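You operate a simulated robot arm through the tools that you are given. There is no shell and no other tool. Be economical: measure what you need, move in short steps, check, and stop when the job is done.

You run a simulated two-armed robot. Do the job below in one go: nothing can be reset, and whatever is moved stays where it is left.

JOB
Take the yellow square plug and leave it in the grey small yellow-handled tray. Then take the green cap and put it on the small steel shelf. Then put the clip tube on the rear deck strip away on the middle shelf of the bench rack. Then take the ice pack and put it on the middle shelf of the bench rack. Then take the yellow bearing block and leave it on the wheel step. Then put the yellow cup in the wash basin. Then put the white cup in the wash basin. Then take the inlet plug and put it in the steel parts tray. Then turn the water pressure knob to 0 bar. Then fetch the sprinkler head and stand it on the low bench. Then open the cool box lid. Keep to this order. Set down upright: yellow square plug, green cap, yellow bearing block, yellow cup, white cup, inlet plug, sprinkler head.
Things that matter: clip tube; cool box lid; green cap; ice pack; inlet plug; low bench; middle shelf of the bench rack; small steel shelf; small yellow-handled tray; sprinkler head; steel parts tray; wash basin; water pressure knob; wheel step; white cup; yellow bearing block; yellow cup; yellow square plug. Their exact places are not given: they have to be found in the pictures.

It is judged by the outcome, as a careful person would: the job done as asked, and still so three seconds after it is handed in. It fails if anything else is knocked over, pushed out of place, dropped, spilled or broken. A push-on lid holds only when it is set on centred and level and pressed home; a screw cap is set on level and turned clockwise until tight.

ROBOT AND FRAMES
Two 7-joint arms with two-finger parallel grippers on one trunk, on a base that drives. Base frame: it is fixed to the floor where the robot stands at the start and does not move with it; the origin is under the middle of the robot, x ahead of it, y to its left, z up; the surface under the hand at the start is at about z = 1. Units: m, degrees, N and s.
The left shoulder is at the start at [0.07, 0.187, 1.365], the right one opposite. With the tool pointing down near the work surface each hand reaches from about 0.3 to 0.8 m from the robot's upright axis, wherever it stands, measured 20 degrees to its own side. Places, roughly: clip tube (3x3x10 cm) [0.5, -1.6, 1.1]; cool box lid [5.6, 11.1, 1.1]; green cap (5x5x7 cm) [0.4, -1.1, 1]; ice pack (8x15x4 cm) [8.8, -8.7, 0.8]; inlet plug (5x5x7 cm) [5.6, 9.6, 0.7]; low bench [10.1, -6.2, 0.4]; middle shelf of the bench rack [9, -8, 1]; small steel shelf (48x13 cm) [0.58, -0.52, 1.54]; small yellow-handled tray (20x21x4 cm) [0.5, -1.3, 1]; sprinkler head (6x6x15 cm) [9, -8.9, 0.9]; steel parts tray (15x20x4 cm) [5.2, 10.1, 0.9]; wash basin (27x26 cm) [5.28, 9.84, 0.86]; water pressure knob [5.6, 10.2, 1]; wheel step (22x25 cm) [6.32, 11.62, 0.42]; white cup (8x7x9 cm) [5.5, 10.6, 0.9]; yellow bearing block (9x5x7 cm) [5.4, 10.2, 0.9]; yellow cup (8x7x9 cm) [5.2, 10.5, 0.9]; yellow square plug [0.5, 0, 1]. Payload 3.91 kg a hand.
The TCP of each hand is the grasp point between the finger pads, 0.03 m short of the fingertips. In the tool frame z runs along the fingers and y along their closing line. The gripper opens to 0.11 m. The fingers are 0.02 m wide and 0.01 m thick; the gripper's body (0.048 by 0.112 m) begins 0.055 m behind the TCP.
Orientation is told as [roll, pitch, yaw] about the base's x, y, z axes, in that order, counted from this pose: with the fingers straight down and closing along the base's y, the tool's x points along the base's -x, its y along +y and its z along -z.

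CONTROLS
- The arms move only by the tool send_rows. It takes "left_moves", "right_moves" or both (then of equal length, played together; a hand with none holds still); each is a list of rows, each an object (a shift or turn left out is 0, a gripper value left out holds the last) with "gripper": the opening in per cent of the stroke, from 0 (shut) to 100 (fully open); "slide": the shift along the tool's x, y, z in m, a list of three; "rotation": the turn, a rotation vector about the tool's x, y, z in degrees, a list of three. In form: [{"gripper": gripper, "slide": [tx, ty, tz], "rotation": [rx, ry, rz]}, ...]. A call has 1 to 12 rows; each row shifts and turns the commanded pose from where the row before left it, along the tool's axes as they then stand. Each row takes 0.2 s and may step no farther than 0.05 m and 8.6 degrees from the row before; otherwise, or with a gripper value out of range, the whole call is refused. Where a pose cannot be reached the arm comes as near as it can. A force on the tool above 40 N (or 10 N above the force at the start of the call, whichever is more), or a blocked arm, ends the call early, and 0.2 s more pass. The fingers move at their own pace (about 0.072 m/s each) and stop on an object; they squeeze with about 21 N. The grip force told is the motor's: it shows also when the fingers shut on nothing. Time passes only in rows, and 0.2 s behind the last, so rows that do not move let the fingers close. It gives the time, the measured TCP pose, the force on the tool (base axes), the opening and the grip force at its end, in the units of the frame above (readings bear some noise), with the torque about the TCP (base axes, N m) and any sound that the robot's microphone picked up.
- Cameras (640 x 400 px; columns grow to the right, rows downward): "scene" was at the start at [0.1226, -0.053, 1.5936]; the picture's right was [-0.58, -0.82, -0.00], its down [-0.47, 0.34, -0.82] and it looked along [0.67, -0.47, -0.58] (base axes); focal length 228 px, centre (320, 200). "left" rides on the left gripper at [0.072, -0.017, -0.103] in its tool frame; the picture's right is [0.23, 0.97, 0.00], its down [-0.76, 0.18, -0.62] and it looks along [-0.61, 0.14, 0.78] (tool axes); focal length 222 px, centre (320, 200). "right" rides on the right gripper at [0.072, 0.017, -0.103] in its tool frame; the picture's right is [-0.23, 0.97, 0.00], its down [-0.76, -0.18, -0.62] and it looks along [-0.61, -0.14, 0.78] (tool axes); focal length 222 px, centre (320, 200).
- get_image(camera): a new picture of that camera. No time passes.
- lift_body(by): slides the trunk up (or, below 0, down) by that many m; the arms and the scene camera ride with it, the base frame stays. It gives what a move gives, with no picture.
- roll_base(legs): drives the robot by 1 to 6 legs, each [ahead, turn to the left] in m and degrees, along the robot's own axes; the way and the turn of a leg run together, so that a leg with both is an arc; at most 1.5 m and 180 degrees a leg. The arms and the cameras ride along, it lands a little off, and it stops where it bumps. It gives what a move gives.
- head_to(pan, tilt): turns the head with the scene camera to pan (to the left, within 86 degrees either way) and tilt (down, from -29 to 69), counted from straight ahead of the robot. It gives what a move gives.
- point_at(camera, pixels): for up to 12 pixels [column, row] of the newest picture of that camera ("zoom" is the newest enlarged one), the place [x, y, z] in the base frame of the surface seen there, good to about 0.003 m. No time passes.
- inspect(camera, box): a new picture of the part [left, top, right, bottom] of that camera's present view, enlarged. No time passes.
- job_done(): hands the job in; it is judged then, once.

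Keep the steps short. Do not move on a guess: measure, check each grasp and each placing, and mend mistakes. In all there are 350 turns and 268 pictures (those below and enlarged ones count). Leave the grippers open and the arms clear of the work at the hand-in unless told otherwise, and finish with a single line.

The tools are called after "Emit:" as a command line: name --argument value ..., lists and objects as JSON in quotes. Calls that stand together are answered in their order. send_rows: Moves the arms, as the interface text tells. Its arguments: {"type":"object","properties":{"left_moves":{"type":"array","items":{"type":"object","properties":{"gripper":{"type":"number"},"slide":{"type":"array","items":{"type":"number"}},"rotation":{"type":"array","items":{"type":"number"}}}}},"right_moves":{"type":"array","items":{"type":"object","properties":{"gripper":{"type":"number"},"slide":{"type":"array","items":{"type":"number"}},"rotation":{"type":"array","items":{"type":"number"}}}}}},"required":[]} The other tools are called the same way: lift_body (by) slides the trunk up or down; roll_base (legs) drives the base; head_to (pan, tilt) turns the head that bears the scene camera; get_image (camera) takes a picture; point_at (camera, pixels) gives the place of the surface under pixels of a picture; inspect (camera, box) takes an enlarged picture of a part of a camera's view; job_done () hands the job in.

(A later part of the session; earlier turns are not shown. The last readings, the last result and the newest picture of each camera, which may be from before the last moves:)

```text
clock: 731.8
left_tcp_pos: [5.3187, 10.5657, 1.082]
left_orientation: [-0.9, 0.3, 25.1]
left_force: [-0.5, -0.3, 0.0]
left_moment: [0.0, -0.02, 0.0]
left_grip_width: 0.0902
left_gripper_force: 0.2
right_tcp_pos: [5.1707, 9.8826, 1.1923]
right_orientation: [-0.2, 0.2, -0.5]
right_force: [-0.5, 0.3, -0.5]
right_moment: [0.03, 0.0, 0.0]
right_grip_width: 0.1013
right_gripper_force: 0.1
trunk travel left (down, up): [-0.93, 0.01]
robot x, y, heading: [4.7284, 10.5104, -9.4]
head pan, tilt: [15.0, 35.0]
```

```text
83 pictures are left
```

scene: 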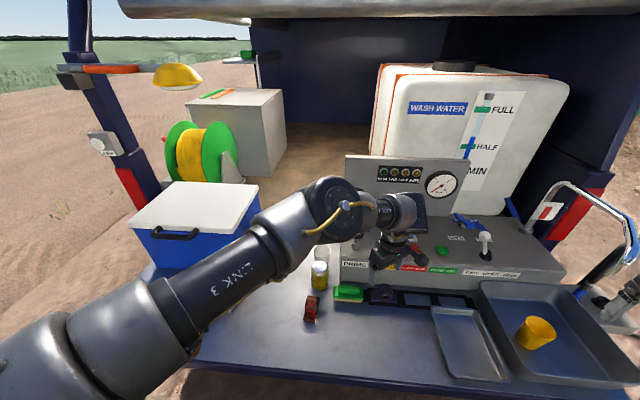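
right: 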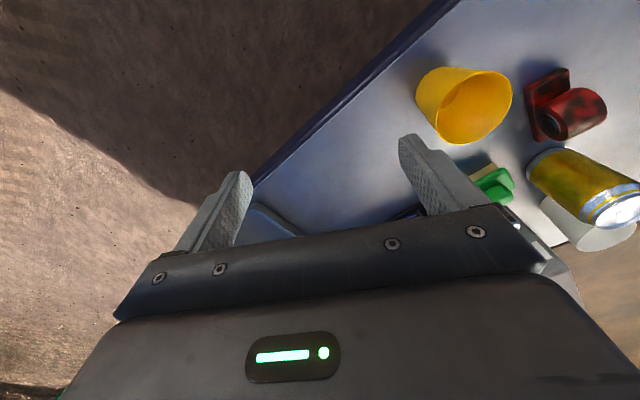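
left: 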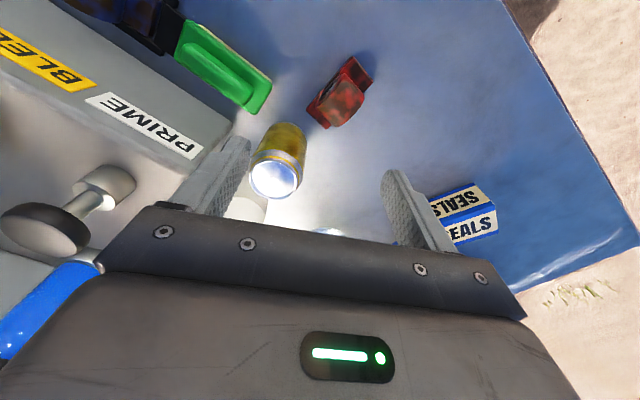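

Emit:
send_rows --left_moves '[{"slide": [-0.044, -0.0205, 0]}, {"slide": [-0.044, -0.0205, 0]}, {"slide": [-0.044, -0.0205, 0]}, {"slide": [-0.044, -0.0205, 0]}, {}]'

Emit:
get_image --camera "left"

Emit:
inspect --camera "scene" --box '[260, 160, 440, 310]'

```text
clock: 733.0
left_tcp_pos: [5.4324, 10.5683, 1.0827]
left_orientation: [-1.1, 0.2, 25.3]
left_force: [-1.0, 0.5, 0.1]
left_moment: [-0.05, 0.0, 0.02]
left_grip_width: 0.0904
left_gripper_force: 0.0
left hand out of reach, approached as far as the arm can: row 3, 4
right_tcp_pos: [5.172, 9.8839, 1.1923]
right_orientation: [-0.1, 0.2, -0.5]
right_force: [0.7, 0.3, -0.2]
right_moment: [0.0, -0.01, 0.02]
right_grip_width: 0.1013
right_gripper_force: 0.1
trunk travel left (down, up): [-0.93, 0.01]
robot x, y, heading: [4.7269, 10.5165, -9.6]
head pan, tilt: [15.0, 35.0]
```

```text
82 pictures are left
```

left: 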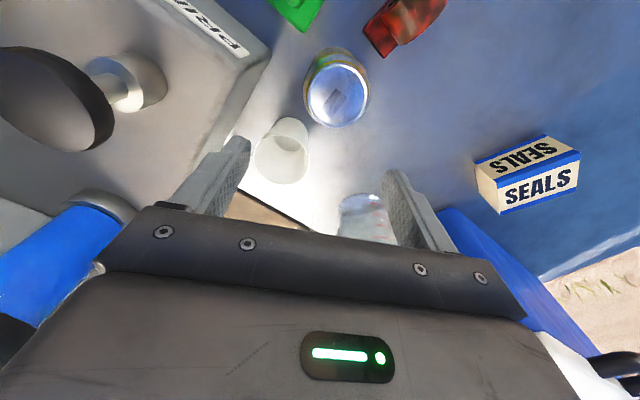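

```text
2.67 times, centred on (350, 235) of scene
```

zoom: 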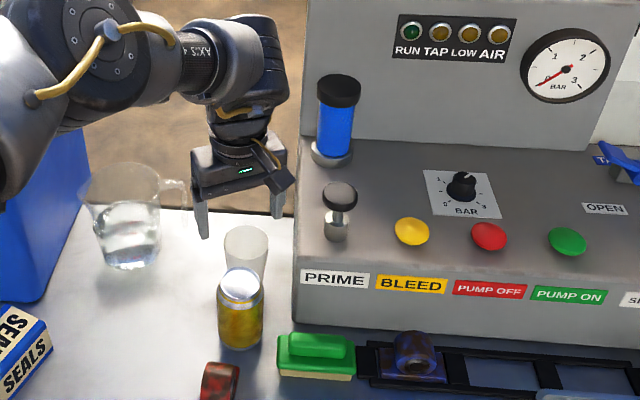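

I need about 8 cm more reach. I'll tilt the tool 16° forward and drive 4 cm closer.

Emit:
send_rows --left_moves '[{"rotation": [0, -8, 0]}, {"rotation": [0, -8, 0]}, {}]'

Emit:
roll_base --legs '[[0.04, 0]]'

Emit:
send_rows --left_moves '[{"slide": [-0.0326, -0.008, 0.0093]}, {}]'

Emit:
get_image --camera "left"

```text
clock: 733.8
left_tcp_pos: [5.4317, 10.568, 1.0854]
left_orientation: [-1.0, -15.7, 25.5]
left_force: [0.3, 0.0, 0.1]
left_moment: [0.0, 0.0, 0.01]
left_grip_width: 0.09
left_gripper_force: 0.1
right_tcp_pos: [5.171, 9.8836, 1.192]
right_orientation: [-0.2, 0.2, -0.5]
right_force: [0.2, -0.6, -0.2]
right_moment: [0.03, 0.02, 0.04]
right_grip_width: 0.1013
right_gripper_force: 0.0
trunk travel left (down, up): [-0.93, 0.01]
robot x, y, heading: [4.724, 10.5095, -9.3]
head pan, tilt: [15.0, 35.0]
```

```text
clock: 734.7
left_tcp_pos: [5.4696, 10.5623, 1.0864]
left_orientation: [-1.1, -15.8, 25.5]
left_force: [-0.3, -0.6, 0.2]
left_moment: [0.0, 0.06, 0.02]
left_grip_width: 0.0902
left_gripper_force: 0.1
right_tcp_pos: [5.2084, 9.877, 1.1929]
right_orientation: [-0.1, 0.0, -0.5]
right_force: [-0.5, -0.2, -0.7]
right_moment: [0.05, 0.02, -0.01]
right_grip_width: 0.101
right_gripper_force: 0.0
trunk travel left (down, up): [-0.93, 0.01]
robot x, y, heading: [4.7654, 10.5084, -9.5]
head pan, tilt: [15.0, 35.0]
```

```text
clock: 735.3
left_tcp_pos: [5.5068, 10.5687, 1.0869]
left_orientation: [-0.9, -15.8, 25.4]
left_force: [-0.1, -0.3, 0.3]
left_moment: [0.01, 0.0, 0.05]
left_grip_width: 0.0902
left_gripper_force: 0.1
right_tcp_pos: [5.2131, 9.877, 1.1925]
right_orientation: [-0.1, 0.2, -0.4]
right_force: [0.1, -0.2, 0.6]
right_moment: [-0.01, 0.01, 0.02]
right_grip_width: 0.1015
right_gripper_force: 0.1
trunk travel left (down, up): [-0.93, 0.01]
robot x, y, heading: [4.7659, 10.5072, -9.3]
head pan, tilt: [15.0, 35.0]
```

```text
80 pictures are left
```

left: 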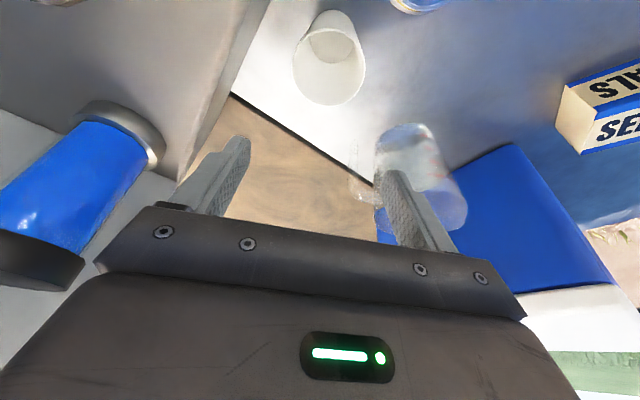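

Emit:
point_at --camera "left" --pixels '[[296, 60], [364, 65], [330, 103], [330, 35], [310, 90], [355, 90], [400, 130], [380, 190], [420, 180], [440, 140]]'

```text
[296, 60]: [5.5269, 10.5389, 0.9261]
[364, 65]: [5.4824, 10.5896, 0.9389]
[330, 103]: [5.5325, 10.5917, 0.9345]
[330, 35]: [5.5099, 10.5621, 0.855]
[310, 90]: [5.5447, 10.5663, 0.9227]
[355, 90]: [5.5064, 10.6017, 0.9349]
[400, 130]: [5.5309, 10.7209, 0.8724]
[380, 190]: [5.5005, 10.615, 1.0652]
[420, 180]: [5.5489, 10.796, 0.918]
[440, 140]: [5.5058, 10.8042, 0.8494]
```

Centred over the white cup. I'll lower the trunk in two steps.

Emit:
lift_body --by -0.1

Emit:
get_image --camera "left"

Emit:
inspect --camera "scene" --box '[240, 140, 440, 310]'

```text
clock: 736.6
left_tcp_pos: [5.4987, 10.57, 0.9918]
left_orientation: [-1.2, -16.0, 25.6]
left_force: [0.4, 0.2, -0.9]
left_moment: [-0.03, 0.0, 0.02]
left_grip_width: 0.0903
left_gripper_force: 0.2
right_tcp_pos: [5.2023, 9.879, 1.0961]
right_orientation: [-0.2, -0.3, -0.5]
right_force: [-0.9, 0.3, 0.3]
right_moment: [-0.01, -0.02, 0.01]
right_grip_width: 0.1013
right_gripper_force: 0.0
trunk travel left (down, up): [-0.83, 0.11]
robot x, y, heading: [4.7669, 10.507, -9.7]
head pan, tilt: [15.0, 35.0]
```

```text
79 pictures are left
```

left: 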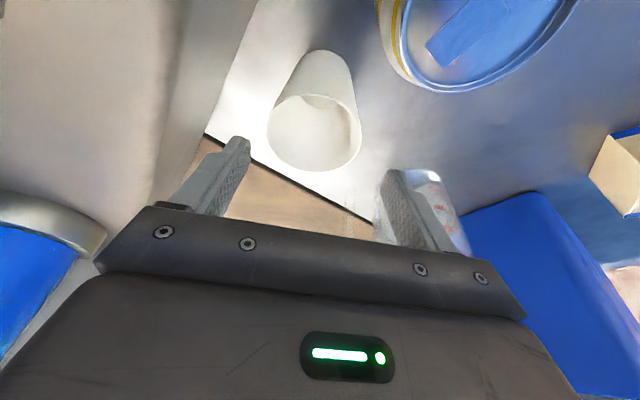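

```text
2.35 times, centred on (340, 225) of scene
```

zoom: 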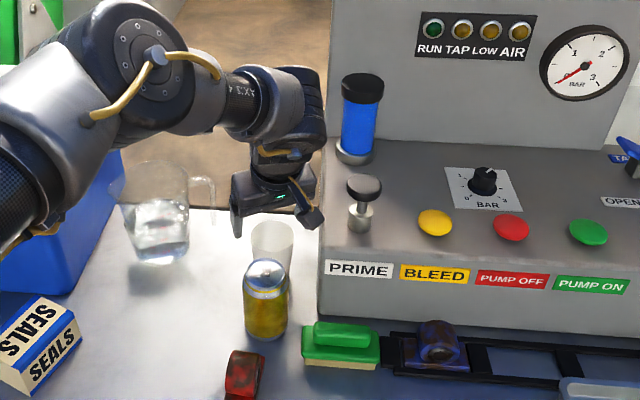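

Emit:
lift_body --by -0.062

Emit:
get_image --camera "left"

```text
clock: 737.6
left_tcp_pos: [5.4994, 10.5685, 0.9293]
left_orientation: [-1.2, -16.1, 25.6]
left_force: [0.2, 0.3, 0.2]
left_moment: [0.0, 0.0, 0.02]
left_grip_width: 0.0902
left_gripper_force: 0.1
right_tcp_pos: [5.2022, 9.8778, 1.034]
right_orientation: [-0.2, -0.3, -0.5]
right_force: [0.3, -0.1, 0.3]
right_moment: [0.01, 0.01, -0.03]
right_grip_width: 0.1012
right_gripper_force: 0.0
trunk travel left (down, up): [-0.768, 0.172]
robot x, y, heading: [4.7694, 10.5062, -9.7]
head pan, tilt: [15.0, 35.0]
```

```text
77 pictures are left
```

left: 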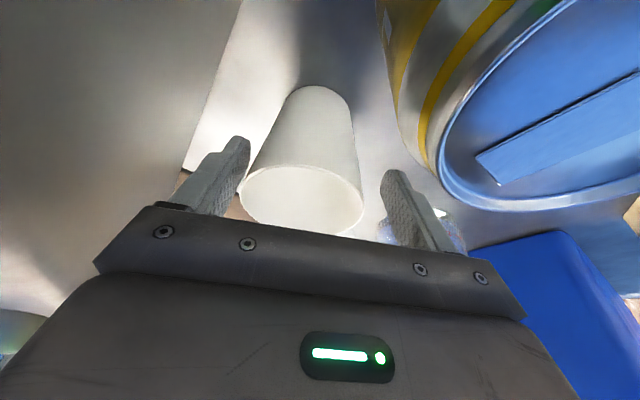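

I'll shift 8 mm toward the cup's centre and close.

Emit:
send_rows --left_moves '[{"slide": [0, -0.008, 0]}, {"gripper": 0}, {}, {}, {}, {}]'

Emit:
get_image --camera "left"

```text
clock: 739.0
left_tcp_pos: [5.5035, 10.5628, 0.9289]
left_orientation: [-1.1, -16.1, 25.6]
left_force: [0.3, -0.4, -0.1]
left_moment: [-0.04, 0.0, 0.0]
left_grip_width: 0.0681
left_gripper_force: 20.8
right_tcp_pos: [5.2031, 9.878, 1.035]
right_orientation: [-0.2, -0.3, -0.5]
right_force: [0.1, 0.4, 1.1]
right_moment: [0.05, -0.02, 0.02]
right_grip_width: 0.1011
right_gripper_force: 0.0
trunk travel left (down, up): [-0.768, 0.172]
robot x, y, heading: [4.7658, 10.5039, -9.3]
head pan, tilt: [15.0, 35.0]
```

```text
76 pictures are left
```

left: 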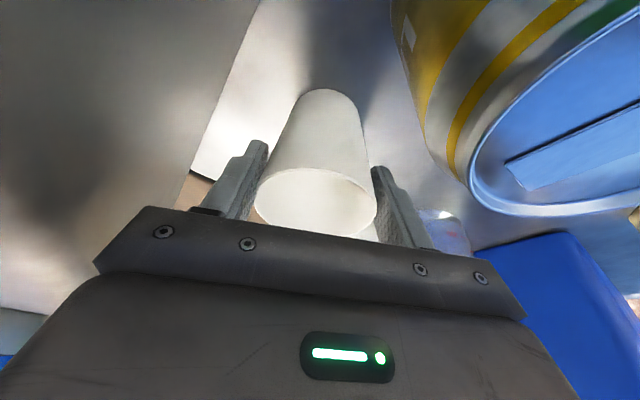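

Cup gripped. I'll lift, back away over the can, and drive round to the basin.

Emit:
lift_body --by 0.17

Emit:
roll_base --legs '[[-0.4, 0]]'

Emit:
get_image --camera "left"

```text
clock: 741.0
left_tcp_pos: [5.5018, 10.5617, 1.0998]
left_orientation: [-1.0, -16.1, 25.6]
left_force: [-0.2, -0.2, -0.7]
left_moment: [-0.03, 0.0, 0.0]
left_grip_width: 0.0681
left_gripper_force: 20.8
right_tcp_pos: [5.203, 9.8791, 1.2045]
right_orientation: [-0.2, -0.4, -0.6]
right_force: [0.0, 0.4, 0.3]
right_moment: [0.02, -0.02, 0.0]
right_grip_width: 0.1011
right_gripper_force: 0.0
trunk travel left (down, up): [-0.938, 0.002]
robot x, y, heading: [4.7662, 10.5084, -9.3]
head pan, tilt: [15.0, 35.0]
```

```text
clock: 743.4
left_tcp_pos: [5.1104, 10.632, 1.0992]
left_orientation: [-1.2, -16.0, 26.0]
left_force: [0.1, 0.0, -0.3]
left_moment: [0.0, 0.02, 0.0]
left_grip_width: 0.0683
left_gripper_force: 20.7
right_tcp_pos: [4.8178, 9.9455, 1.2027]
right_orientation: [-0.2, -0.2, -0.1]
right_force: [-1.4, 0.8, -0.3]
right_moment: [-0.01, 0.0, 0.02]
right_grip_width: 0.1012
right_gripper_force: 0.1
trunk travel left (down, up): [-0.938, 0.002]
robot x, y, heading: [4.374, 10.5734, -8.6]
head pan, tilt: [15.0, 35.0]
```

```text
75 pictures are left
```

left: 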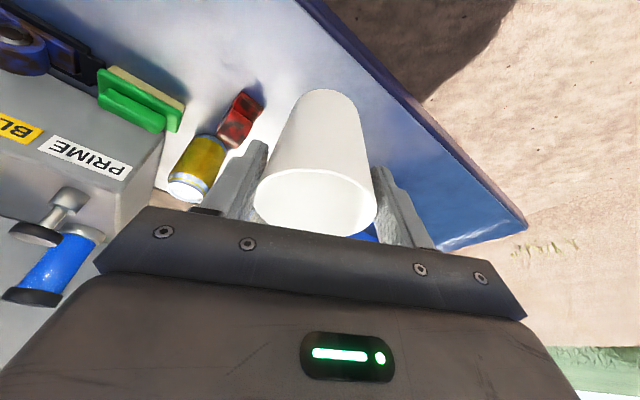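

Emit:
roll_base --legs '[[0, -90.3], [0.81, 0], [0, 90.3], [0.17, 0]]'

Emit:
get_image --camera "left"

Emit:
get_image --camera "scene"

```text
clock: 756.4
left_tcp_pos: [5.1469, 9.8204, 1.1026]
left_orientation: [-1.3, -16.1, 26.0]
left_force: [-0.6, 0.4, 0.2]
left_moment: [-0.02, -0.03, -0.01]
left_grip_width: 0.0677
left_gripper_force: 21.1
right_tcp_pos: [4.8507, 9.1343, 1.2064]
right_orientation: [-0.2, -0.4, -0.1]
right_force: [-0.7, 0.7, 0.2]
right_moment: [0.05, -0.03, 0.01]
right_grip_width: 0.1014
right_gripper_force: 0.0
trunk travel left (down, up): [-0.938, 0.002]
robot x, y, heading: [4.411, 9.7559, -9.0]
head pan, tilt: [15.0, 35.0]
```

```text
74 pictures are left
```

left: 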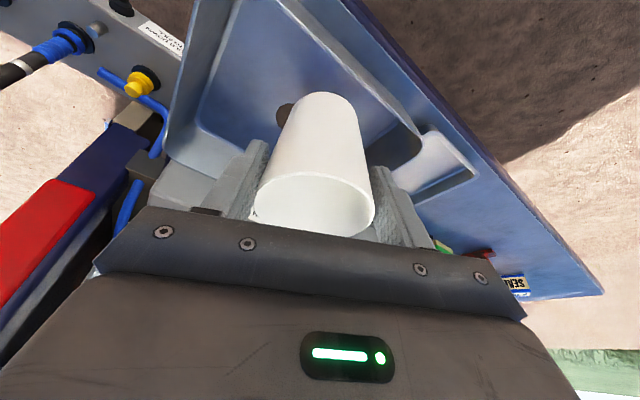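

```text
73 pictures are left
```

scene: 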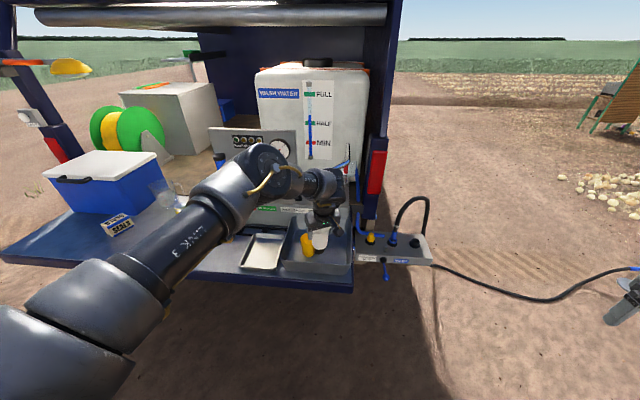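

Emit:
roll_base --legs '[[0, -1], [0.18, 0]]'

Emit:
get_image --camera "left"

Emit:
inspect --camera "scene" --box '[240, 180, 440, 330]'

```text
clock: 758.1
left_tcp_pos: [5.2868, 9.7851, 1.0976]
left_orientation: [-1.0, -15.4, 25.5]
left_force: [0.5, 0.6, -0.9]
left_moment: [0.0, 0.04, 0.02]
left_grip_width: 0.0679
left_gripper_force: 21.0
right_tcp_pos: [4.9847, 9.1035, 1.2058]
right_orientation: [-0.4, -0.3, -1.0]
right_force: [-0.3, -0.1, -0.1]
right_moment: [-0.04, -0.02, -0.01]
right_grip_width: 0.1011
right_gripper_force: 0.2
trunk travel left (down, up): [-0.938, 0.002]
robot x, y, heading: [4.5552, 9.7328, -9.9]
head pan, tilt: [15.0, 35.0]
stopped in leg 2: the force on the tool passed its limit at 72 N (the readings are from after the stop); the commanded pose is now the measured one
```

```text
72 pictures are left
```

left: 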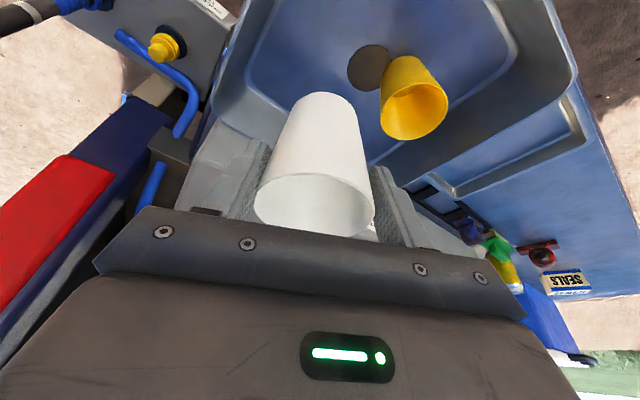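

```text
2.67 times, centred on (340, 255) of scene
```

zoom: 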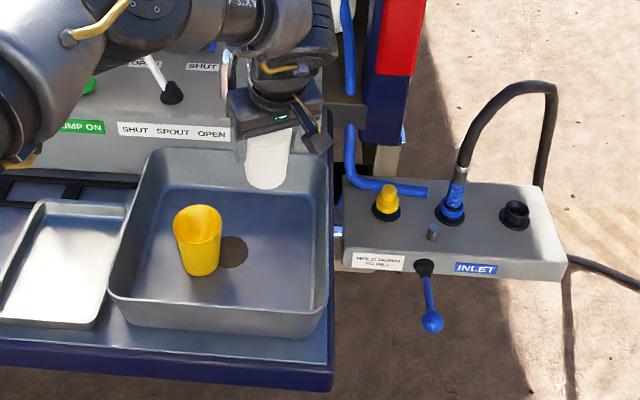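

The hand touched something (probably the faucet) at x≈5.287. I'll back off 2 cm and check what it touched.

Emit:
roll_base --legs '[[-0.025, 0], [0, -0.8]]'

Emit:
inspect --camera "scene" --box '[240, 130, 440, 280]'

Emit:
get_image --camera "left"

```text
clock: 759.3
left_tcp_pos: [5.2596, 9.7778, 1.0992]
left_orientation: [-1.0, -15.5, 24.6]
left_force: [-0.5, 1.4, -0.4]
left_moment: [0.01, 0.01, 0.01]
left_grip_width: 0.0676
left_gripper_force: 20.4
right_tcp_pos: [4.9489, 9.1011, 1.2071]
right_orientation: [-0.3, -0.5, -1.8]
right_force: [-1.4, -0.6, 0.3]
right_moment: [-0.02, -0.04, -0.01]
right_grip_width: 0.1011
right_gripper_force: 0.0
trunk travel left (down, up): [-0.938, 0.002]
robot x, y, heading: [4.5328, 9.7422, -10.7]
head pan, tilt: [15.0, 35.0]
```

```text
2.67 times, centred on (340, 205) of scene
```

zoom: 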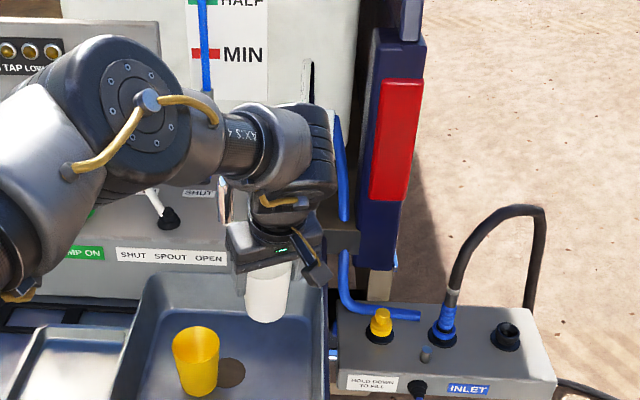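

```text
69 pictures are left
```

left: 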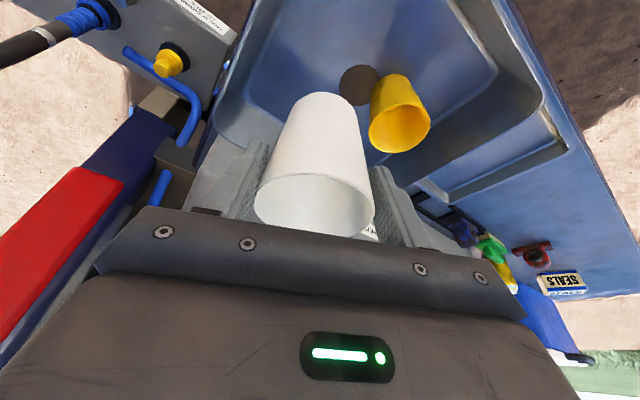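

Emit:
point_at --camera "zoom" --pixels '[[222, 195], [221, 210], [223, 182], [345, 190], [340, 130], [200, 375], [220, 335], [265, 310]]'

```text
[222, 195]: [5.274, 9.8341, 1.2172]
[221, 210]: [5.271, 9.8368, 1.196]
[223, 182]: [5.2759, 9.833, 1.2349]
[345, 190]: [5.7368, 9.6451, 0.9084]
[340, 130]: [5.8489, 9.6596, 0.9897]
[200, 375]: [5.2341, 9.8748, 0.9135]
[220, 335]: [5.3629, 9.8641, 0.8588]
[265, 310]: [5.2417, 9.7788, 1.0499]
```

I'll lower in two steps while watching forces.

Emit:
lift_body --by -0.07

Emit:
inspect --camera "scene" --box '[220, 100, 420, 270]'

```text
clock: 760.4
left_tcp_pos: [5.2642, 9.7764, 1.0271]
left_orientation: [-0.9, -15.4, 24.7]
left_force: [0.0, 0.4, -0.7]
left_moment: [0.04, -0.01, -0.01]
left_grip_width: 0.0675
left_gripper_force: 21.2
right_tcp_pos: [4.9518, 9.0995, 1.1342]
right_orientation: [-0.1, -0.2, -1.8]
right_force: [0.7, 0.6, 0.0]
right_moment: [0.01, -0.01, 0.01]
right_grip_width: 0.1013
right_gripper_force: 0.0
trunk travel left (down, up): [-0.868, 0.072]
robot x, y, heading: [4.5324, 9.7398, -10.9]
head pan, tilt: [15.0, 35.0]
```

```text
2.35 times, centred on (320, 185) of scene
```

zoom: 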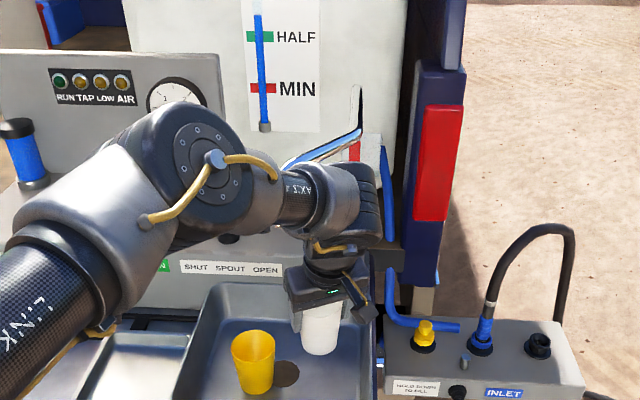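

The spout passes behind and above the wrist. I'll keep lowering, and later retreat backward before rising past this height.

Emit:
lift_body --by -0.078

Emit:
get_image --camera "left"

```text
clock: 761.5
left_tcp_pos: [5.2642, 9.7763, 0.9498]
left_orientation: [-0.8, -15.4, 24.6]
left_force: [-0.6, 0.2, 0.1]
left_moment: [0.02, -0.02, 0.0]
left_grip_width: 0.0681
left_gripper_force: 20.9
right_tcp_pos: [4.9537, 9.1003, 1.0566]
right_orientation: [-0.3, -0.2, -1.8]
right_force: [0.5, -0.8, -0.8]
right_moment: [0.01, 0.02, -0.01]
right_grip_width: 0.1014
right_gripper_force: 0.1
trunk travel left (down, up): [-0.79, 0.15]
robot x, y, heading: [4.5331, 9.7366, -10.8]
head pan, tilt: [15.0, 35.0]
```

```text
67 pictures are left
```

left: 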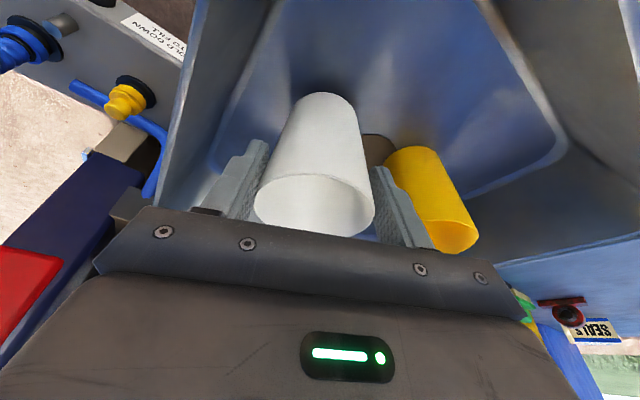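

Emit:
send_rows --left_moves '[{"slide": [0.0021, 0, 0.0077]}, {"slide": [0.0008, 0, 0.0029]}, {"slide": [0.0005, 0, 0.0019]}, {"slide": [0.0005, 0, 0.0019]}, {"slide": [0.0005, 0, 0.0019]}]'

```text
clock: 762.7
left_tcp_pos: [5.2643, 9.7763, 0.9349]
left_orientation: [-0.9, -15.6, 24.5]
left_force: [0.6, 0.1, 8.1]
left_moment: [0.15, -0.21, -0.03]
left_grip_width: 0.0675
left_gripper_force: 21.0
right_tcp_pos: [4.9506, 9.099, 1.0567]
right_orientation: [-0.2, -0.3, -1.9]
right_force: [0.0, 0.6, 0.1]
right_moment: [0.01, -0.01, 0.04]
right_grip_width: 0.1011
right_gripper_force: 0.0
trunk travel left (down, up): [-0.79, 0.15]
robot x, y, heading: [4.5292, 9.7395, -10.7]
head pan, tilt: [15.0, 35.0]
```

Contact. I'll open a little (to 8.1 cm) and rise only to the known-safe height.

Emit:
send_rows --left_moves '[{"gripper": 73}, {}, {}, {}]'

Emit:
get_image --camera "left"

Emit:
lift_body --by 0.085

Emit:
get_image --camera "left"

```text
clock: 763.7
left_tcp_pos: [5.2642, 9.7762, 0.9339]
left_orientation: [-0.8, -15.5, 24.5]
left_force: [-0.7, 0.8, 0.6]
left_moment: [0.02, -0.01, -0.01]
left_grip_width: 0.0802
left_gripper_force: 0.0
right_tcp_pos: [4.9525, 9.1003, 1.0561]
right_orientation: [-0.2, -0.3, -1.8]
right_force: [0.4, 1.2, -0.6]
right_moment: [0.03, 0.02, -0.03]
right_grip_width: 0.1012
right_gripper_force: 0.0
trunk travel left (down, up): [-0.79, 0.15]
robot x, y, heading: [4.5294, 9.7368, -11.0]
head pan, tilt: [15.0, 35.0]
```

```text
66 pictures are left
```

left: 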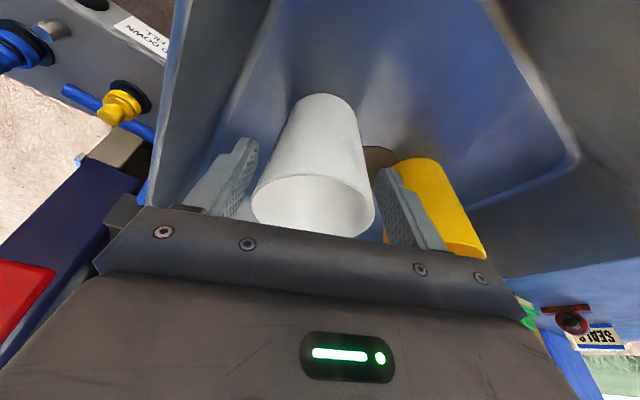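

```text
clock: 764.9
left_tcp_pos: [5.2628, 9.7761, 1.018]
left_orientation: [-0.8, -15.4, 24.6]
left_force: [-0.2, 0.0, -0.4]
left_moment: [0.01, 0.0, -0.02]
left_grip_width: 0.0801
left_gripper_force: 0.1
right_tcp_pos: [4.9527, 9.1007, 1.1412]
right_orientation: [-0.2, -0.4, -1.9]
right_force: [0.6, -0.1, -0.3]
right_moment: [0.01, -0.02, 0.0]
right_grip_width: 0.1011
right_gripper_force: 0.0
trunk travel left (down, up): [-0.875, 0.065]
robot x, y, heading: [4.5291, 9.7378, -10.6]
head pan, tilt: [15.0, 35.0]
```

```text
65 pictures are left
```

left: 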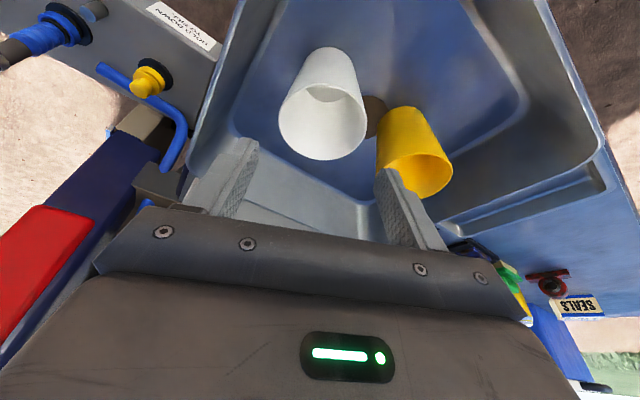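

Both cups stand in the basin. I'll back off and inspect the inlet panel for the inlet plug.

Emit:
roll_base --legs '[[-0.3, 0]]'

Emit:
head_to --pan 0 --tilt 35

Emit:
inspect --camera "scene" --box '[260, 170, 420, 290]'

```text
clock: 767.0
left_tcp_pos: [4.9706, 9.8259, 1.0173]
left_orientation: [-0.8, -15.4, 24.1]
left_force: [-0.1, -0.1, -0.4]
left_moment: [0.02, 0.0, 0.02]
left_grip_width: 0.0803
left_gripper_force: 0.0
right_tcp_pos: [4.6545, 9.153, 1.1404]
right_orientation: [-0.1, -0.2, -2.2]
right_force: [0.5, 0.3, -0.8]
right_moment: [0.01, 0.01, -0.01]
right_grip_width: 0.101
right_gripper_force: 0.0
trunk travel left (down, up): [-0.875, 0.065]
robot x, y, heading: [4.2367, 9.7929, -11.4]
head pan, tilt: [15.0, 35.0]
```

```text
clock: 767.7
left_tcp_pos: [4.9695, 9.8272, 1.0193]
left_orientation: [-0.9, -15.5, 24.1]
left_force: [0.1, 0.6, -0.3]
left_moment: [0.0, 0.03, 0.01]
left_grip_width: 0.0803
left_gripper_force: 0.0
right_tcp_pos: [4.6532, 9.1539, 1.1432]
right_orientation: [-0.2, -0.3, -2.4]
right_force: [-0.2, -0.2, 1.7]
right_moment: [0.0, -0.02, 0.0]
right_grip_width: 0.1012
right_gripper_force: 0.1
trunk travel left (down, up): [-0.875, 0.065]
robot x, y, heading: [4.2361, 9.7958, -11.4]
head pan, tilt: [0.0, 35.0]
```

```text
3.33 times, centred on (340, 230) of scene
```

zoom: 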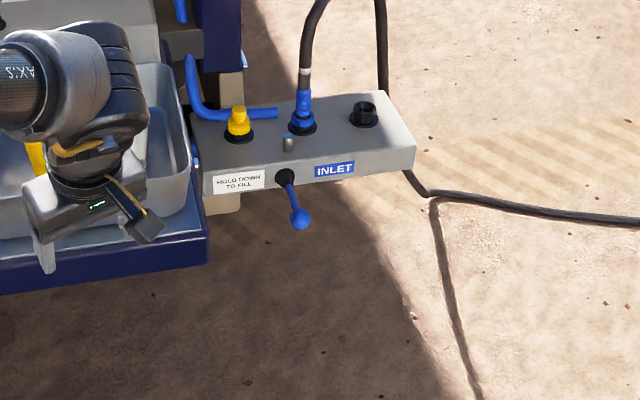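

Emit:
point_at --camera "zoom" --pixels '[[238, 112], [238, 128], [238, 137], [364, 105], [364, 120], [330, 125], [260, 145], [304, 115], [288, 140], [270, 113], [215, 140], [400, 150]]'

Emit:
inspect --camera "scene" --box '[300, 180, 380, 240]'

```text
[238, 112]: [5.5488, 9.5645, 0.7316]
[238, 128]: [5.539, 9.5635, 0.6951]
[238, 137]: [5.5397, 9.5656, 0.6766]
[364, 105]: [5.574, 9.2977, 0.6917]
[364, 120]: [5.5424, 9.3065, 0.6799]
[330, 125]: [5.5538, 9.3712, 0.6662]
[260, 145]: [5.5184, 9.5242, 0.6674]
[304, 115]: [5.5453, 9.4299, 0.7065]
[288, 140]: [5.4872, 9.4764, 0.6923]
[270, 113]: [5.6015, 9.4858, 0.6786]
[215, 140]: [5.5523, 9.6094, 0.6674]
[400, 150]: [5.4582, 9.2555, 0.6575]
```

```text
6.67 times, centred on (340, 210) of scene
```

zoom: 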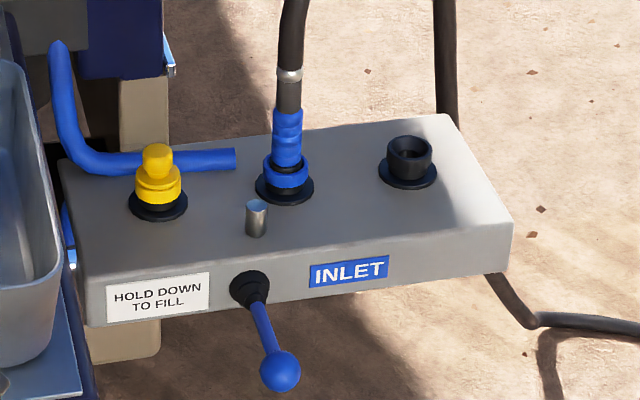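

The yellow inlet plug sits at (5.55, 9.563), top z 0.735. I'll drive round to approach with the left hand from the front-right.

Emit:
roll_base --legs '[[0, -36], [0.54, 0], [0, 50]]'

Emit:
get_image --camera "scene"

```text
clock: 774.8
left_tcp_pos: [5.3111, 9.5777, 1.0188]
left_orientation: [-0.8, -15.5, 36.5]
left_force: [0.6, -0.6, -0.2]
left_moment: [-0.01, 0.01, 0.04]
left_grip_width: 0.0802
left_gripper_force: 0.1
right_tcp_pos: [5.145, 8.8539, 1.1405]
right_orientation: [-0.2, -0.2, 10.0]
right_force: [-0.3, 0.7, -0.3]
right_moment: [-0.01, 0.01, -0.03]
right_grip_width: 0.1012
right_gripper_force: 0.0
trunk travel left (down, up): [-0.875, 0.065]
robot x, y, heading: [4.6, 9.3866, 1.0]
head pan, tilt: [0.0, 35.0]
```

```text
62 pictures are left
```

scene: 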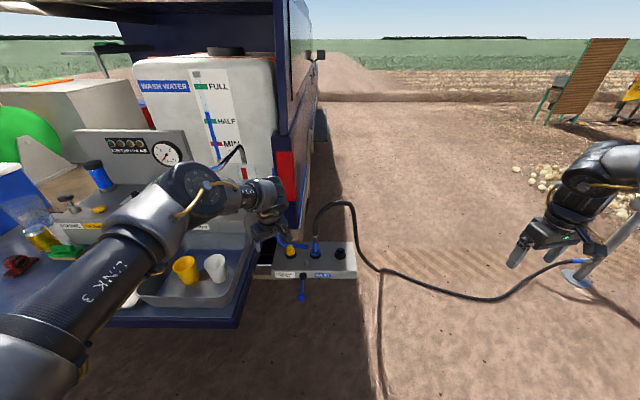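

Emit:
roll_base --legs '[[0.235, 0]]'

Emit:
lift_body --by -0.18

Emit:
get_image --camera "left"

Emit:
inspect --camera "scene" --box '[200, 170, 400, 330]'

```text
clock: 776.6
left_tcp_pos: [5.5418, 9.5849, 1.0205]
left_orientation: [-1.0, -15.6, 36.8]
left_force: [-0.6, 0.2, 0.3]
left_moment: [-0.01, 0.05, 0.0]
left_grip_width: 0.0802
left_gripper_force: 0.0
right_tcp_pos: [5.3784, 8.8599, 1.1427]
right_orientation: [-0.2, -0.4, 10.2]
right_force: [-0.1, -1.5, -0.2]
right_moment: [0.02, -0.04, 0.02]
right_grip_width: 0.1012
right_gripper_force: 0.2
trunk travel left (down, up): [-0.875, 0.065]
robot x, y, heading: [4.8364, 9.3962, 1.4]
head pan, tilt: [0.0, 35.0]
```

```text
clock: 778.6
left_tcp_pos: [5.5434, 9.587, 0.8382]
left_orientation: [-0.9, -15.5, 36.6]
left_force: [0.7, -0.2, 0.4]
left_moment: [0.01, 0.02, 0.03]
left_grip_width: 0.0803
left_gripper_force: 0.0
right_tcp_pos: [5.3807, 8.8595, 0.9613]
right_orientation: [-0.1, -0.3, 10.2]
right_force: [0.6, -0.4, -0.2]
right_moment: [0.0, -0.01, 0.01]
right_grip_width: 0.1015
right_gripper_force: 0.0
trunk travel left (down, up): [-0.695, 0.245]
robot x, y, heading: [4.8396, 9.3974, 1.3]
head pan, tilt: [0.0, 35.0]
```

```text
61 pictures are left
```

left: 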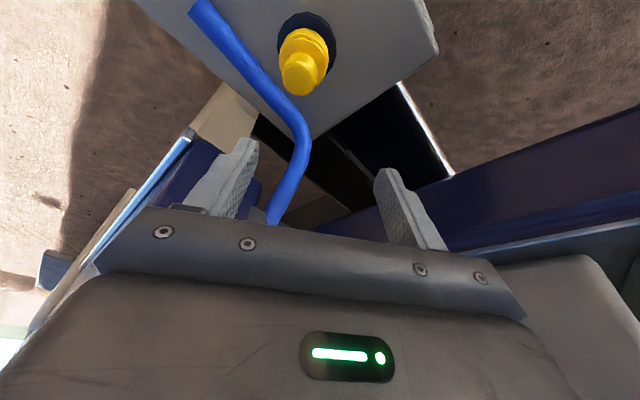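

```text
2.50 times, centred on (300, 250) of scene
```

zoom: 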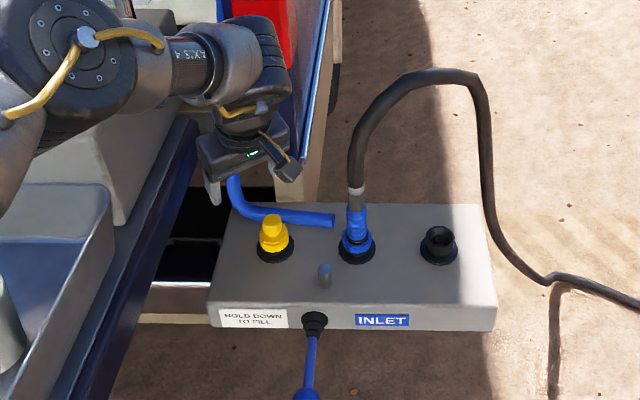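

Emit:
point_at --camera "left" --pixels '[[300, 70], [305, 45], [300, 85], [300, 140], [290, 190], [275, 215], [240, 50], [275, 95], [330, 60], [285, 60]]'

```text
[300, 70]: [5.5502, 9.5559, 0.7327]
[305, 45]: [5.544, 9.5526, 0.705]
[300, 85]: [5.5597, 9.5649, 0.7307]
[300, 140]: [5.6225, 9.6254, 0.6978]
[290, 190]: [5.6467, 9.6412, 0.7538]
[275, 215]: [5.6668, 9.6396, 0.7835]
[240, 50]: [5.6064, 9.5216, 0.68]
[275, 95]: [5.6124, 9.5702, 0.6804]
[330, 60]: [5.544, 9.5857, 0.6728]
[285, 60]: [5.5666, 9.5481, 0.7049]
```

Plug axis (5.553, 9.560); the blue pipe is about 5 cm behind. I'll align and descend with the gripper half open.

Emit:
send_rows --left_moves '[{"gripper": 52, "slide": [0.0081, -0.0274, -0.0022]}, {"slide": [0.0128, 0, 0.0463]}, {}]'

Emit:
get_image --camera "left"

```text
clock: 779.4
left_tcp_pos: [5.547, 9.5594, 0.7925]
left_orientation: [-0.9, -15.7, 36.7]
left_force: [0.3, -0.8, 0.1]
left_moment: [0.0, -0.04, 0.0]
left_grip_width: 0.0571
left_gripper_force: 0.1
left hand out of reach, approached as far as the arm can: row 2
right_tcp_pos: [5.3809, 8.861, 0.9623]
right_orientation: [-0.2, -0.3, 10.2]
right_force: [0.0, 0.3, 0.1]
right_moment: [0.03, -0.03, -0.01]
right_grip_width: 0.1013
right_gripper_force: 0.0
trunk travel left (down, up): [-0.695, 0.245]
robot x, y, heading: [4.8344, 9.394, 1.2]
head pan, tilt: [0.0, 35.0]
```

```text
59 pictures are left
```

left: 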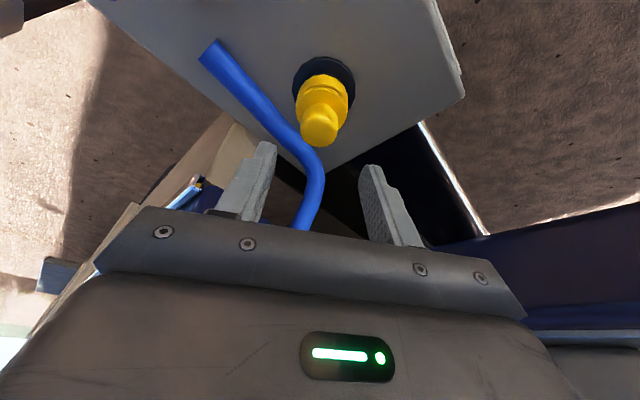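

Emit:
lift_body --by -0.07

Emit:
get_image --camera "left"

```text
clock: 780.5
left_tcp_pos: [5.5468, 9.5587, 0.7206]
left_orientation: [-1.0, -15.5, 36.7]
left_force: [0.6, 0.7, -0.3]
left_moment: [0.0, -0.02, -0.01]
left_grip_width: 0.0572
left_gripper_force: 0.0
right_tcp_pos: [5.3813, 8.8601, 0.8911]
right_orientation: [-0.2, -0.2, 10.3]
right_force: [0.0, 0.5, 0.4]
right_moment: [0.02, -0.03, 0.02]
right_grip_width: 0.1012
right_gripper_force: 0.0
trunk travel left (down, up): [-0.625, 0.315]
robot x, y, heading: [4.8342, 9.3971, 0.9]
head pan, tilt: [0.0, 35.0]
```

```text
58 pictures are left
```

left: 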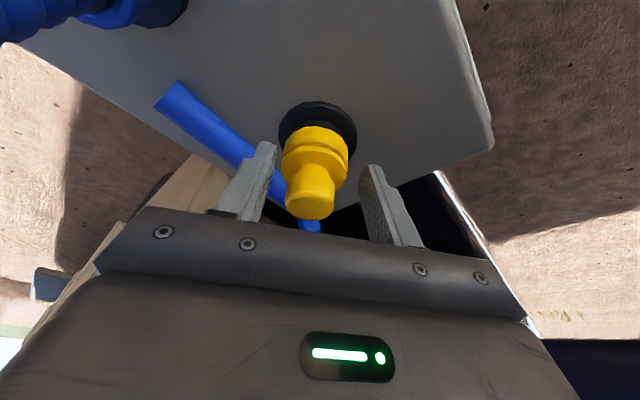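

Well placed around the plug. I'll close and lift with the trunk.

Emit:
send_rows --left_moves '[{"slide": [0, -0.002, 0], "gripper": 0}, {}, {}, {}]'

Emit:
lift_body --by 0.05

Emit:
get_image --camera "left"

```text
clock: 781.5
left_tcp_pos: [5.5495, 9.555, 0.7224]
left_orientation: [-1.1, -15.6, 36.7]
left_force: [10.1, -3.5, 0.7]
left_moment: [0.0, -0.11, -1.04]
left_grip_width: 0.0477
left_gripper_force: 44.9
right_tcp_pos: [5.3822, 8.8586, 0.8914]
right_orientation: [-0.1, -0.2, 10.1]
right_force: [0.3, 0.3, -0.2]
right_moment: [0.06, 0.02, 0.01]
right_grip_width: 0.1014
right_gripper_force: 0.1
trunk travel left (down, up): [-0.625, 0.315]
robot x, y, heading: [4.8331, 9.3961, 1.2]
head pan, tilt: [0.0, 35.0]
```

```text
clock: 781.9
left_tcp_pos: [5.5496, 9.5565, 0.7221]
left_orientation: [-1.1, -15.2, 36.5]
left_force: [19.7, 2.6, -22.3]
left_moment: [-1.02, -0.2, -0.65]
left_grip_width: 0.0479
left_gripper_force: 44.8
right_tcp_pos: [5.3836, 8.8582, 0.8971]
right_orientation: [-0.1, 0.1, 10.0]
right_force: [-0.5, 0.0, -0.3]
right_moment: [0.02, -0.01, 0.0]
right_grip_width: 0.1013
right_gripper_force: 0.1
trunk travel left (down, up): [-0.634, 0.306]
robot x, y, heading: [4.8337, 9.3945, 1.0]
head pan, tilt: [0.0, 35.0]
stopped: the force on the tool passed its limit at 49 N (the readings are from after the stop); the commanded pose is now the measured one
```

```text
57 pictures are left
```

left: 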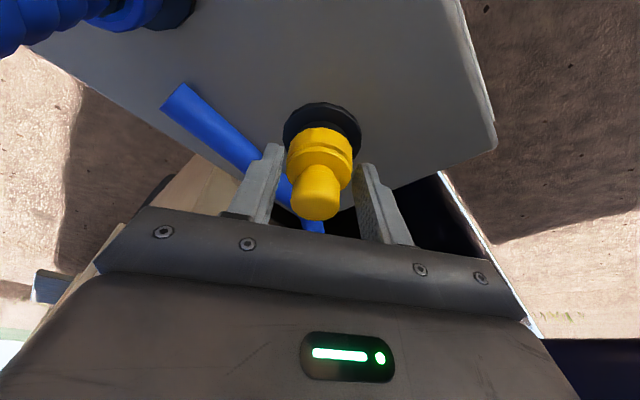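

The fingertips gripped the wide black collar. I'll open, rise 1.5 cm and grip only the yellow body.

Emit:
send_rows --left_moves '[{"gripper": 52}, {}, {"slide": [-0.004, 0, -0.0145]}, {}]'

Emit:
get_image --camera "left"

Emit:
point_at --camera "left" --pixels '[[318, 215], [320, 190], [320, 150], [325, 115], [355, 130], [290, 130], [300, 150], [345, 160], [262, 160], [370, 180]]'

```text
clock: 782.9
left_tcp_pos: [5.5478, 9.5559, 0.7405]
left_orientation: [-1.0, -15.2, 36.7]
left_force: [0.6, 0.8, 0.1]
left_moment: [-0.03, 0.03, -0.01]
left_grip_width: 0.0573
left_gripper_force: 0.2
right_tcp_pos: [5.3808, 8.8586, 0.8992]
right_orientation: [-0.1, -0.2, 10.1]
right_force: [-0.1, 0.1, 0.3]
right_moment: [0.01, 0.02, 0.0]
right_grip_width: 0.1012
right_gripper_force: 0.0
trunk travel left (down, up): [-0.634, 0.306]
robot x, y, heading: [4.8362, 9.3948, 1.1]
head pan, tilt: [0.0, 35.0]
```

```text
56 pictures are left
```

left: 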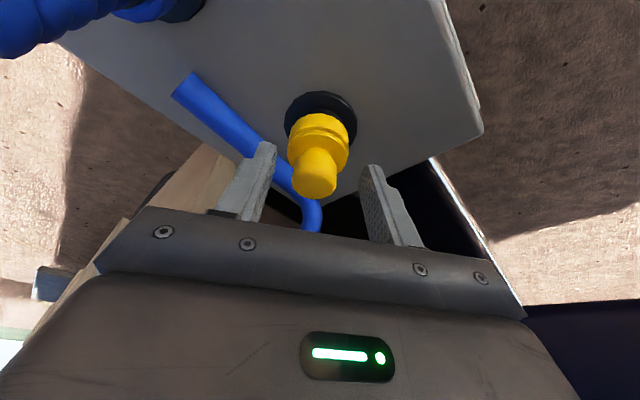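

```text
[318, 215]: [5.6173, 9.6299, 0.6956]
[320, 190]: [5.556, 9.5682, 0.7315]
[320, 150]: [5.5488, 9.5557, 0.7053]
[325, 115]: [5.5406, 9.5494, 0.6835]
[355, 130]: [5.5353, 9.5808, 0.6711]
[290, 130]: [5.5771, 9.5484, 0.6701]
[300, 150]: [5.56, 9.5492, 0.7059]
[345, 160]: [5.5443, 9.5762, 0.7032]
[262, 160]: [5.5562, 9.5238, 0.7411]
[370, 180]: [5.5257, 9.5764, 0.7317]
```

The collar belongs to the port (top ≈0.69). At this height the tips are at 0.709, on the yellow knob. I'll close and pull up.

Emit:
send_rows --left_moves '[{"slide": [0.001, 0.001, 0.003], "gripper": 0}, {}, {}, {}, {}]'

Emit:
lift_body --by 0.06

Emit:
get_image --camera "left"

```text
clock: 784.1
left_tcp_pos: [5.545, 9.5571, 0.7389]
left_orientation: [-1.1, -15.4, 36.7]
left_force: [3.1, -1.4, 6.0]
left_moment: [0.0, -0.23, -0.08]
left_grip_width: 0.0281
left_gripper_force: 20.9
right_tcp_pos: [5.381, 8.8573, 0.901]
right_orientation: [-0.1, -0.4, 10.1]
right_force: [0.3, 0.3, 0.1]
right_moment: [-0.01, -0.04, 0.02]
right_grip_width: 0.1012
right_gripper_force: 0.0
trunk travel left (down, up): [-0.634, 0.306]
robot x, y, heading: [4.8399, 9.3936, 1.1]
head pan, tilt: [0.0, 35.0]
```

```text
clock: 785.1
left_tcp_pos: [5.5457, 9.557, 0.7988]
left_orientation: [-1.0, -15.3, 36.7]
left_force: [-0.1, 0.0, -0.8]
left_moment: [0.02, -0.02, 0.04]
left_grip_width: 0.0279
left_gripper_force: 21.0
right_tcp_pos: [5.3796, 8.859, 0.9603]
right_orientation: [-0.1, -0.3, 10.2]
right_force: [-0.5, -0.1, -0.1]
right_moment: [0.0, 0.03, -0.01]
right_grip_width: 0.1012
right_gripper_force: 0.1
trunk travel left (down, up): [-0.694, 0.246]
robot x, y, heading: [4.8332, 9.3914, 1.4]
head pan, tilt: [0.0, 35.0]
```

```text
55 pictures are left
```

left: 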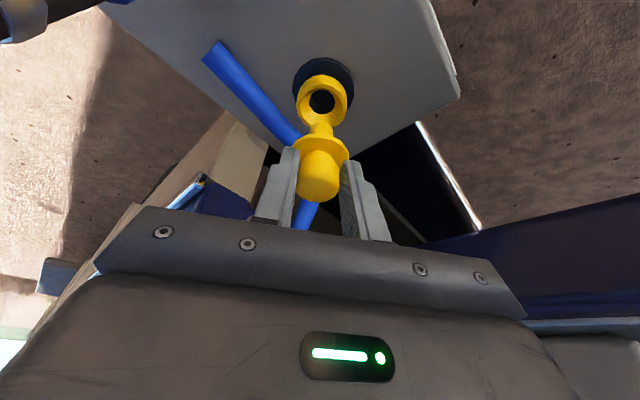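

The plug is out. I'll raise it and drive to the steel parts tray.

Emit:
lift_body --by 0.24

Emit:
roll_base --legs '[[-0.45, 0], [0, 94], [0.54, 0], [0, -94], [0.1, 0]]'

Emit:
get_image --camera "left"

```text
clock: 787.6
left_tcp_pos: [5.5461, 9.5577, 1.039]
left_orientation: [-1.1, -15.3, 36.8]
left_force: [-0.5, 0.2, -0.5]
left_moment: [0.04, 0.01, -0.01]
left_grip_width: 0.0271
left_gripper_force: 21.0
right_tcp_pos: [5.3815, 8.8593, 1.2]
right_orientation: [-0.2, -0.2, 10.2]
right_force: [1.0, 0.4, -0.9]
right_moment: [-0.01, 0.01, 0.02]
right_grip_width: 0.1011
right_gripper_force: 0.0
trunk travel left (down, up): [-0.934, 0.006]
robot x, y, heading: [4.8315, 9.3935, 1.1]
head pan, tilt: [0.0, 35.0]
```

```text
clock: 802.1
left_tcp_pos: [5.164, 10.0339, 1.0556]
left_orientation: [-2.8, -16.9, 35.1]
left_force: [1.0, 0.3, -0.2]
left_moment: [0.0, 0.02, 0.01]
left_grip_width: 0.0266
left_gripper_force: 21.1
right_tcp_pos: [4.9522, 9.346, 1.2057]
right_orientation: [-0.2, -1.3, 7.7]
right_force: [1.2, 0.3, -0.5]
right_moment: [0.02, 0.09, 0.03]
right_grip_width: 0.1012
right_gripper_force: 0.0
trunk travel left (down, up): [-0.934, 0.006]
robot x, y, heading: [4.4481, 9.9078, -1.3]
head pan, tilt: [0.0, 35.0]
stopped in leg 5: the robot was blocked; the commanded pose is now the measured one
```

```text
54 pictures are left
```

left: 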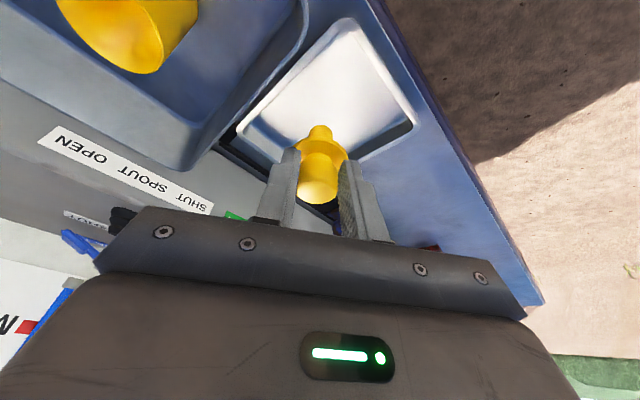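

Blocked near the end. I'll look at what is touching.

Emit:
head_to --pan 5 --tilt 22

Emit:
get_image --camera "scene"

```text
clock: 802.9
left_tcp_pos: [5.1621, 10.0332, 1.0568]
left_orientation: [-3.0, -17.0, 35.1]
left_force: [1.0, 0.2, -0.6]
left_moment: [-0.01, 0.05, 0.01]
left_grip_width: 0.0266
left_gripper_force: 20.9
right_tcp_pos: [4.949, 9.3468, 1.2063]
right_orientation: [-0.1, -1.3, 7.7]
right_force: [1.0, -0.5, -0.4]
right_moment: [0.0, 0.03, 0.0]
right_grip_width: 0.1012
right_gripper_force: 0.0
trunk travel left (down, up): [-0.934, 0.006]
robot x, y, heading: [4.4444, 9.9097, -1.0]
head pan, tilt: [5.0, 22.0]
```

```text
53 pictures are left
```

scene: 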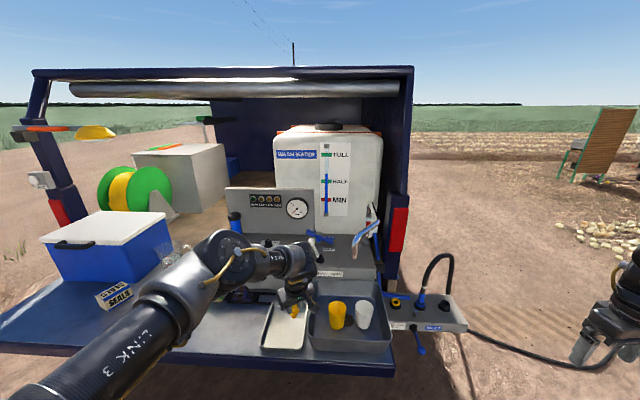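

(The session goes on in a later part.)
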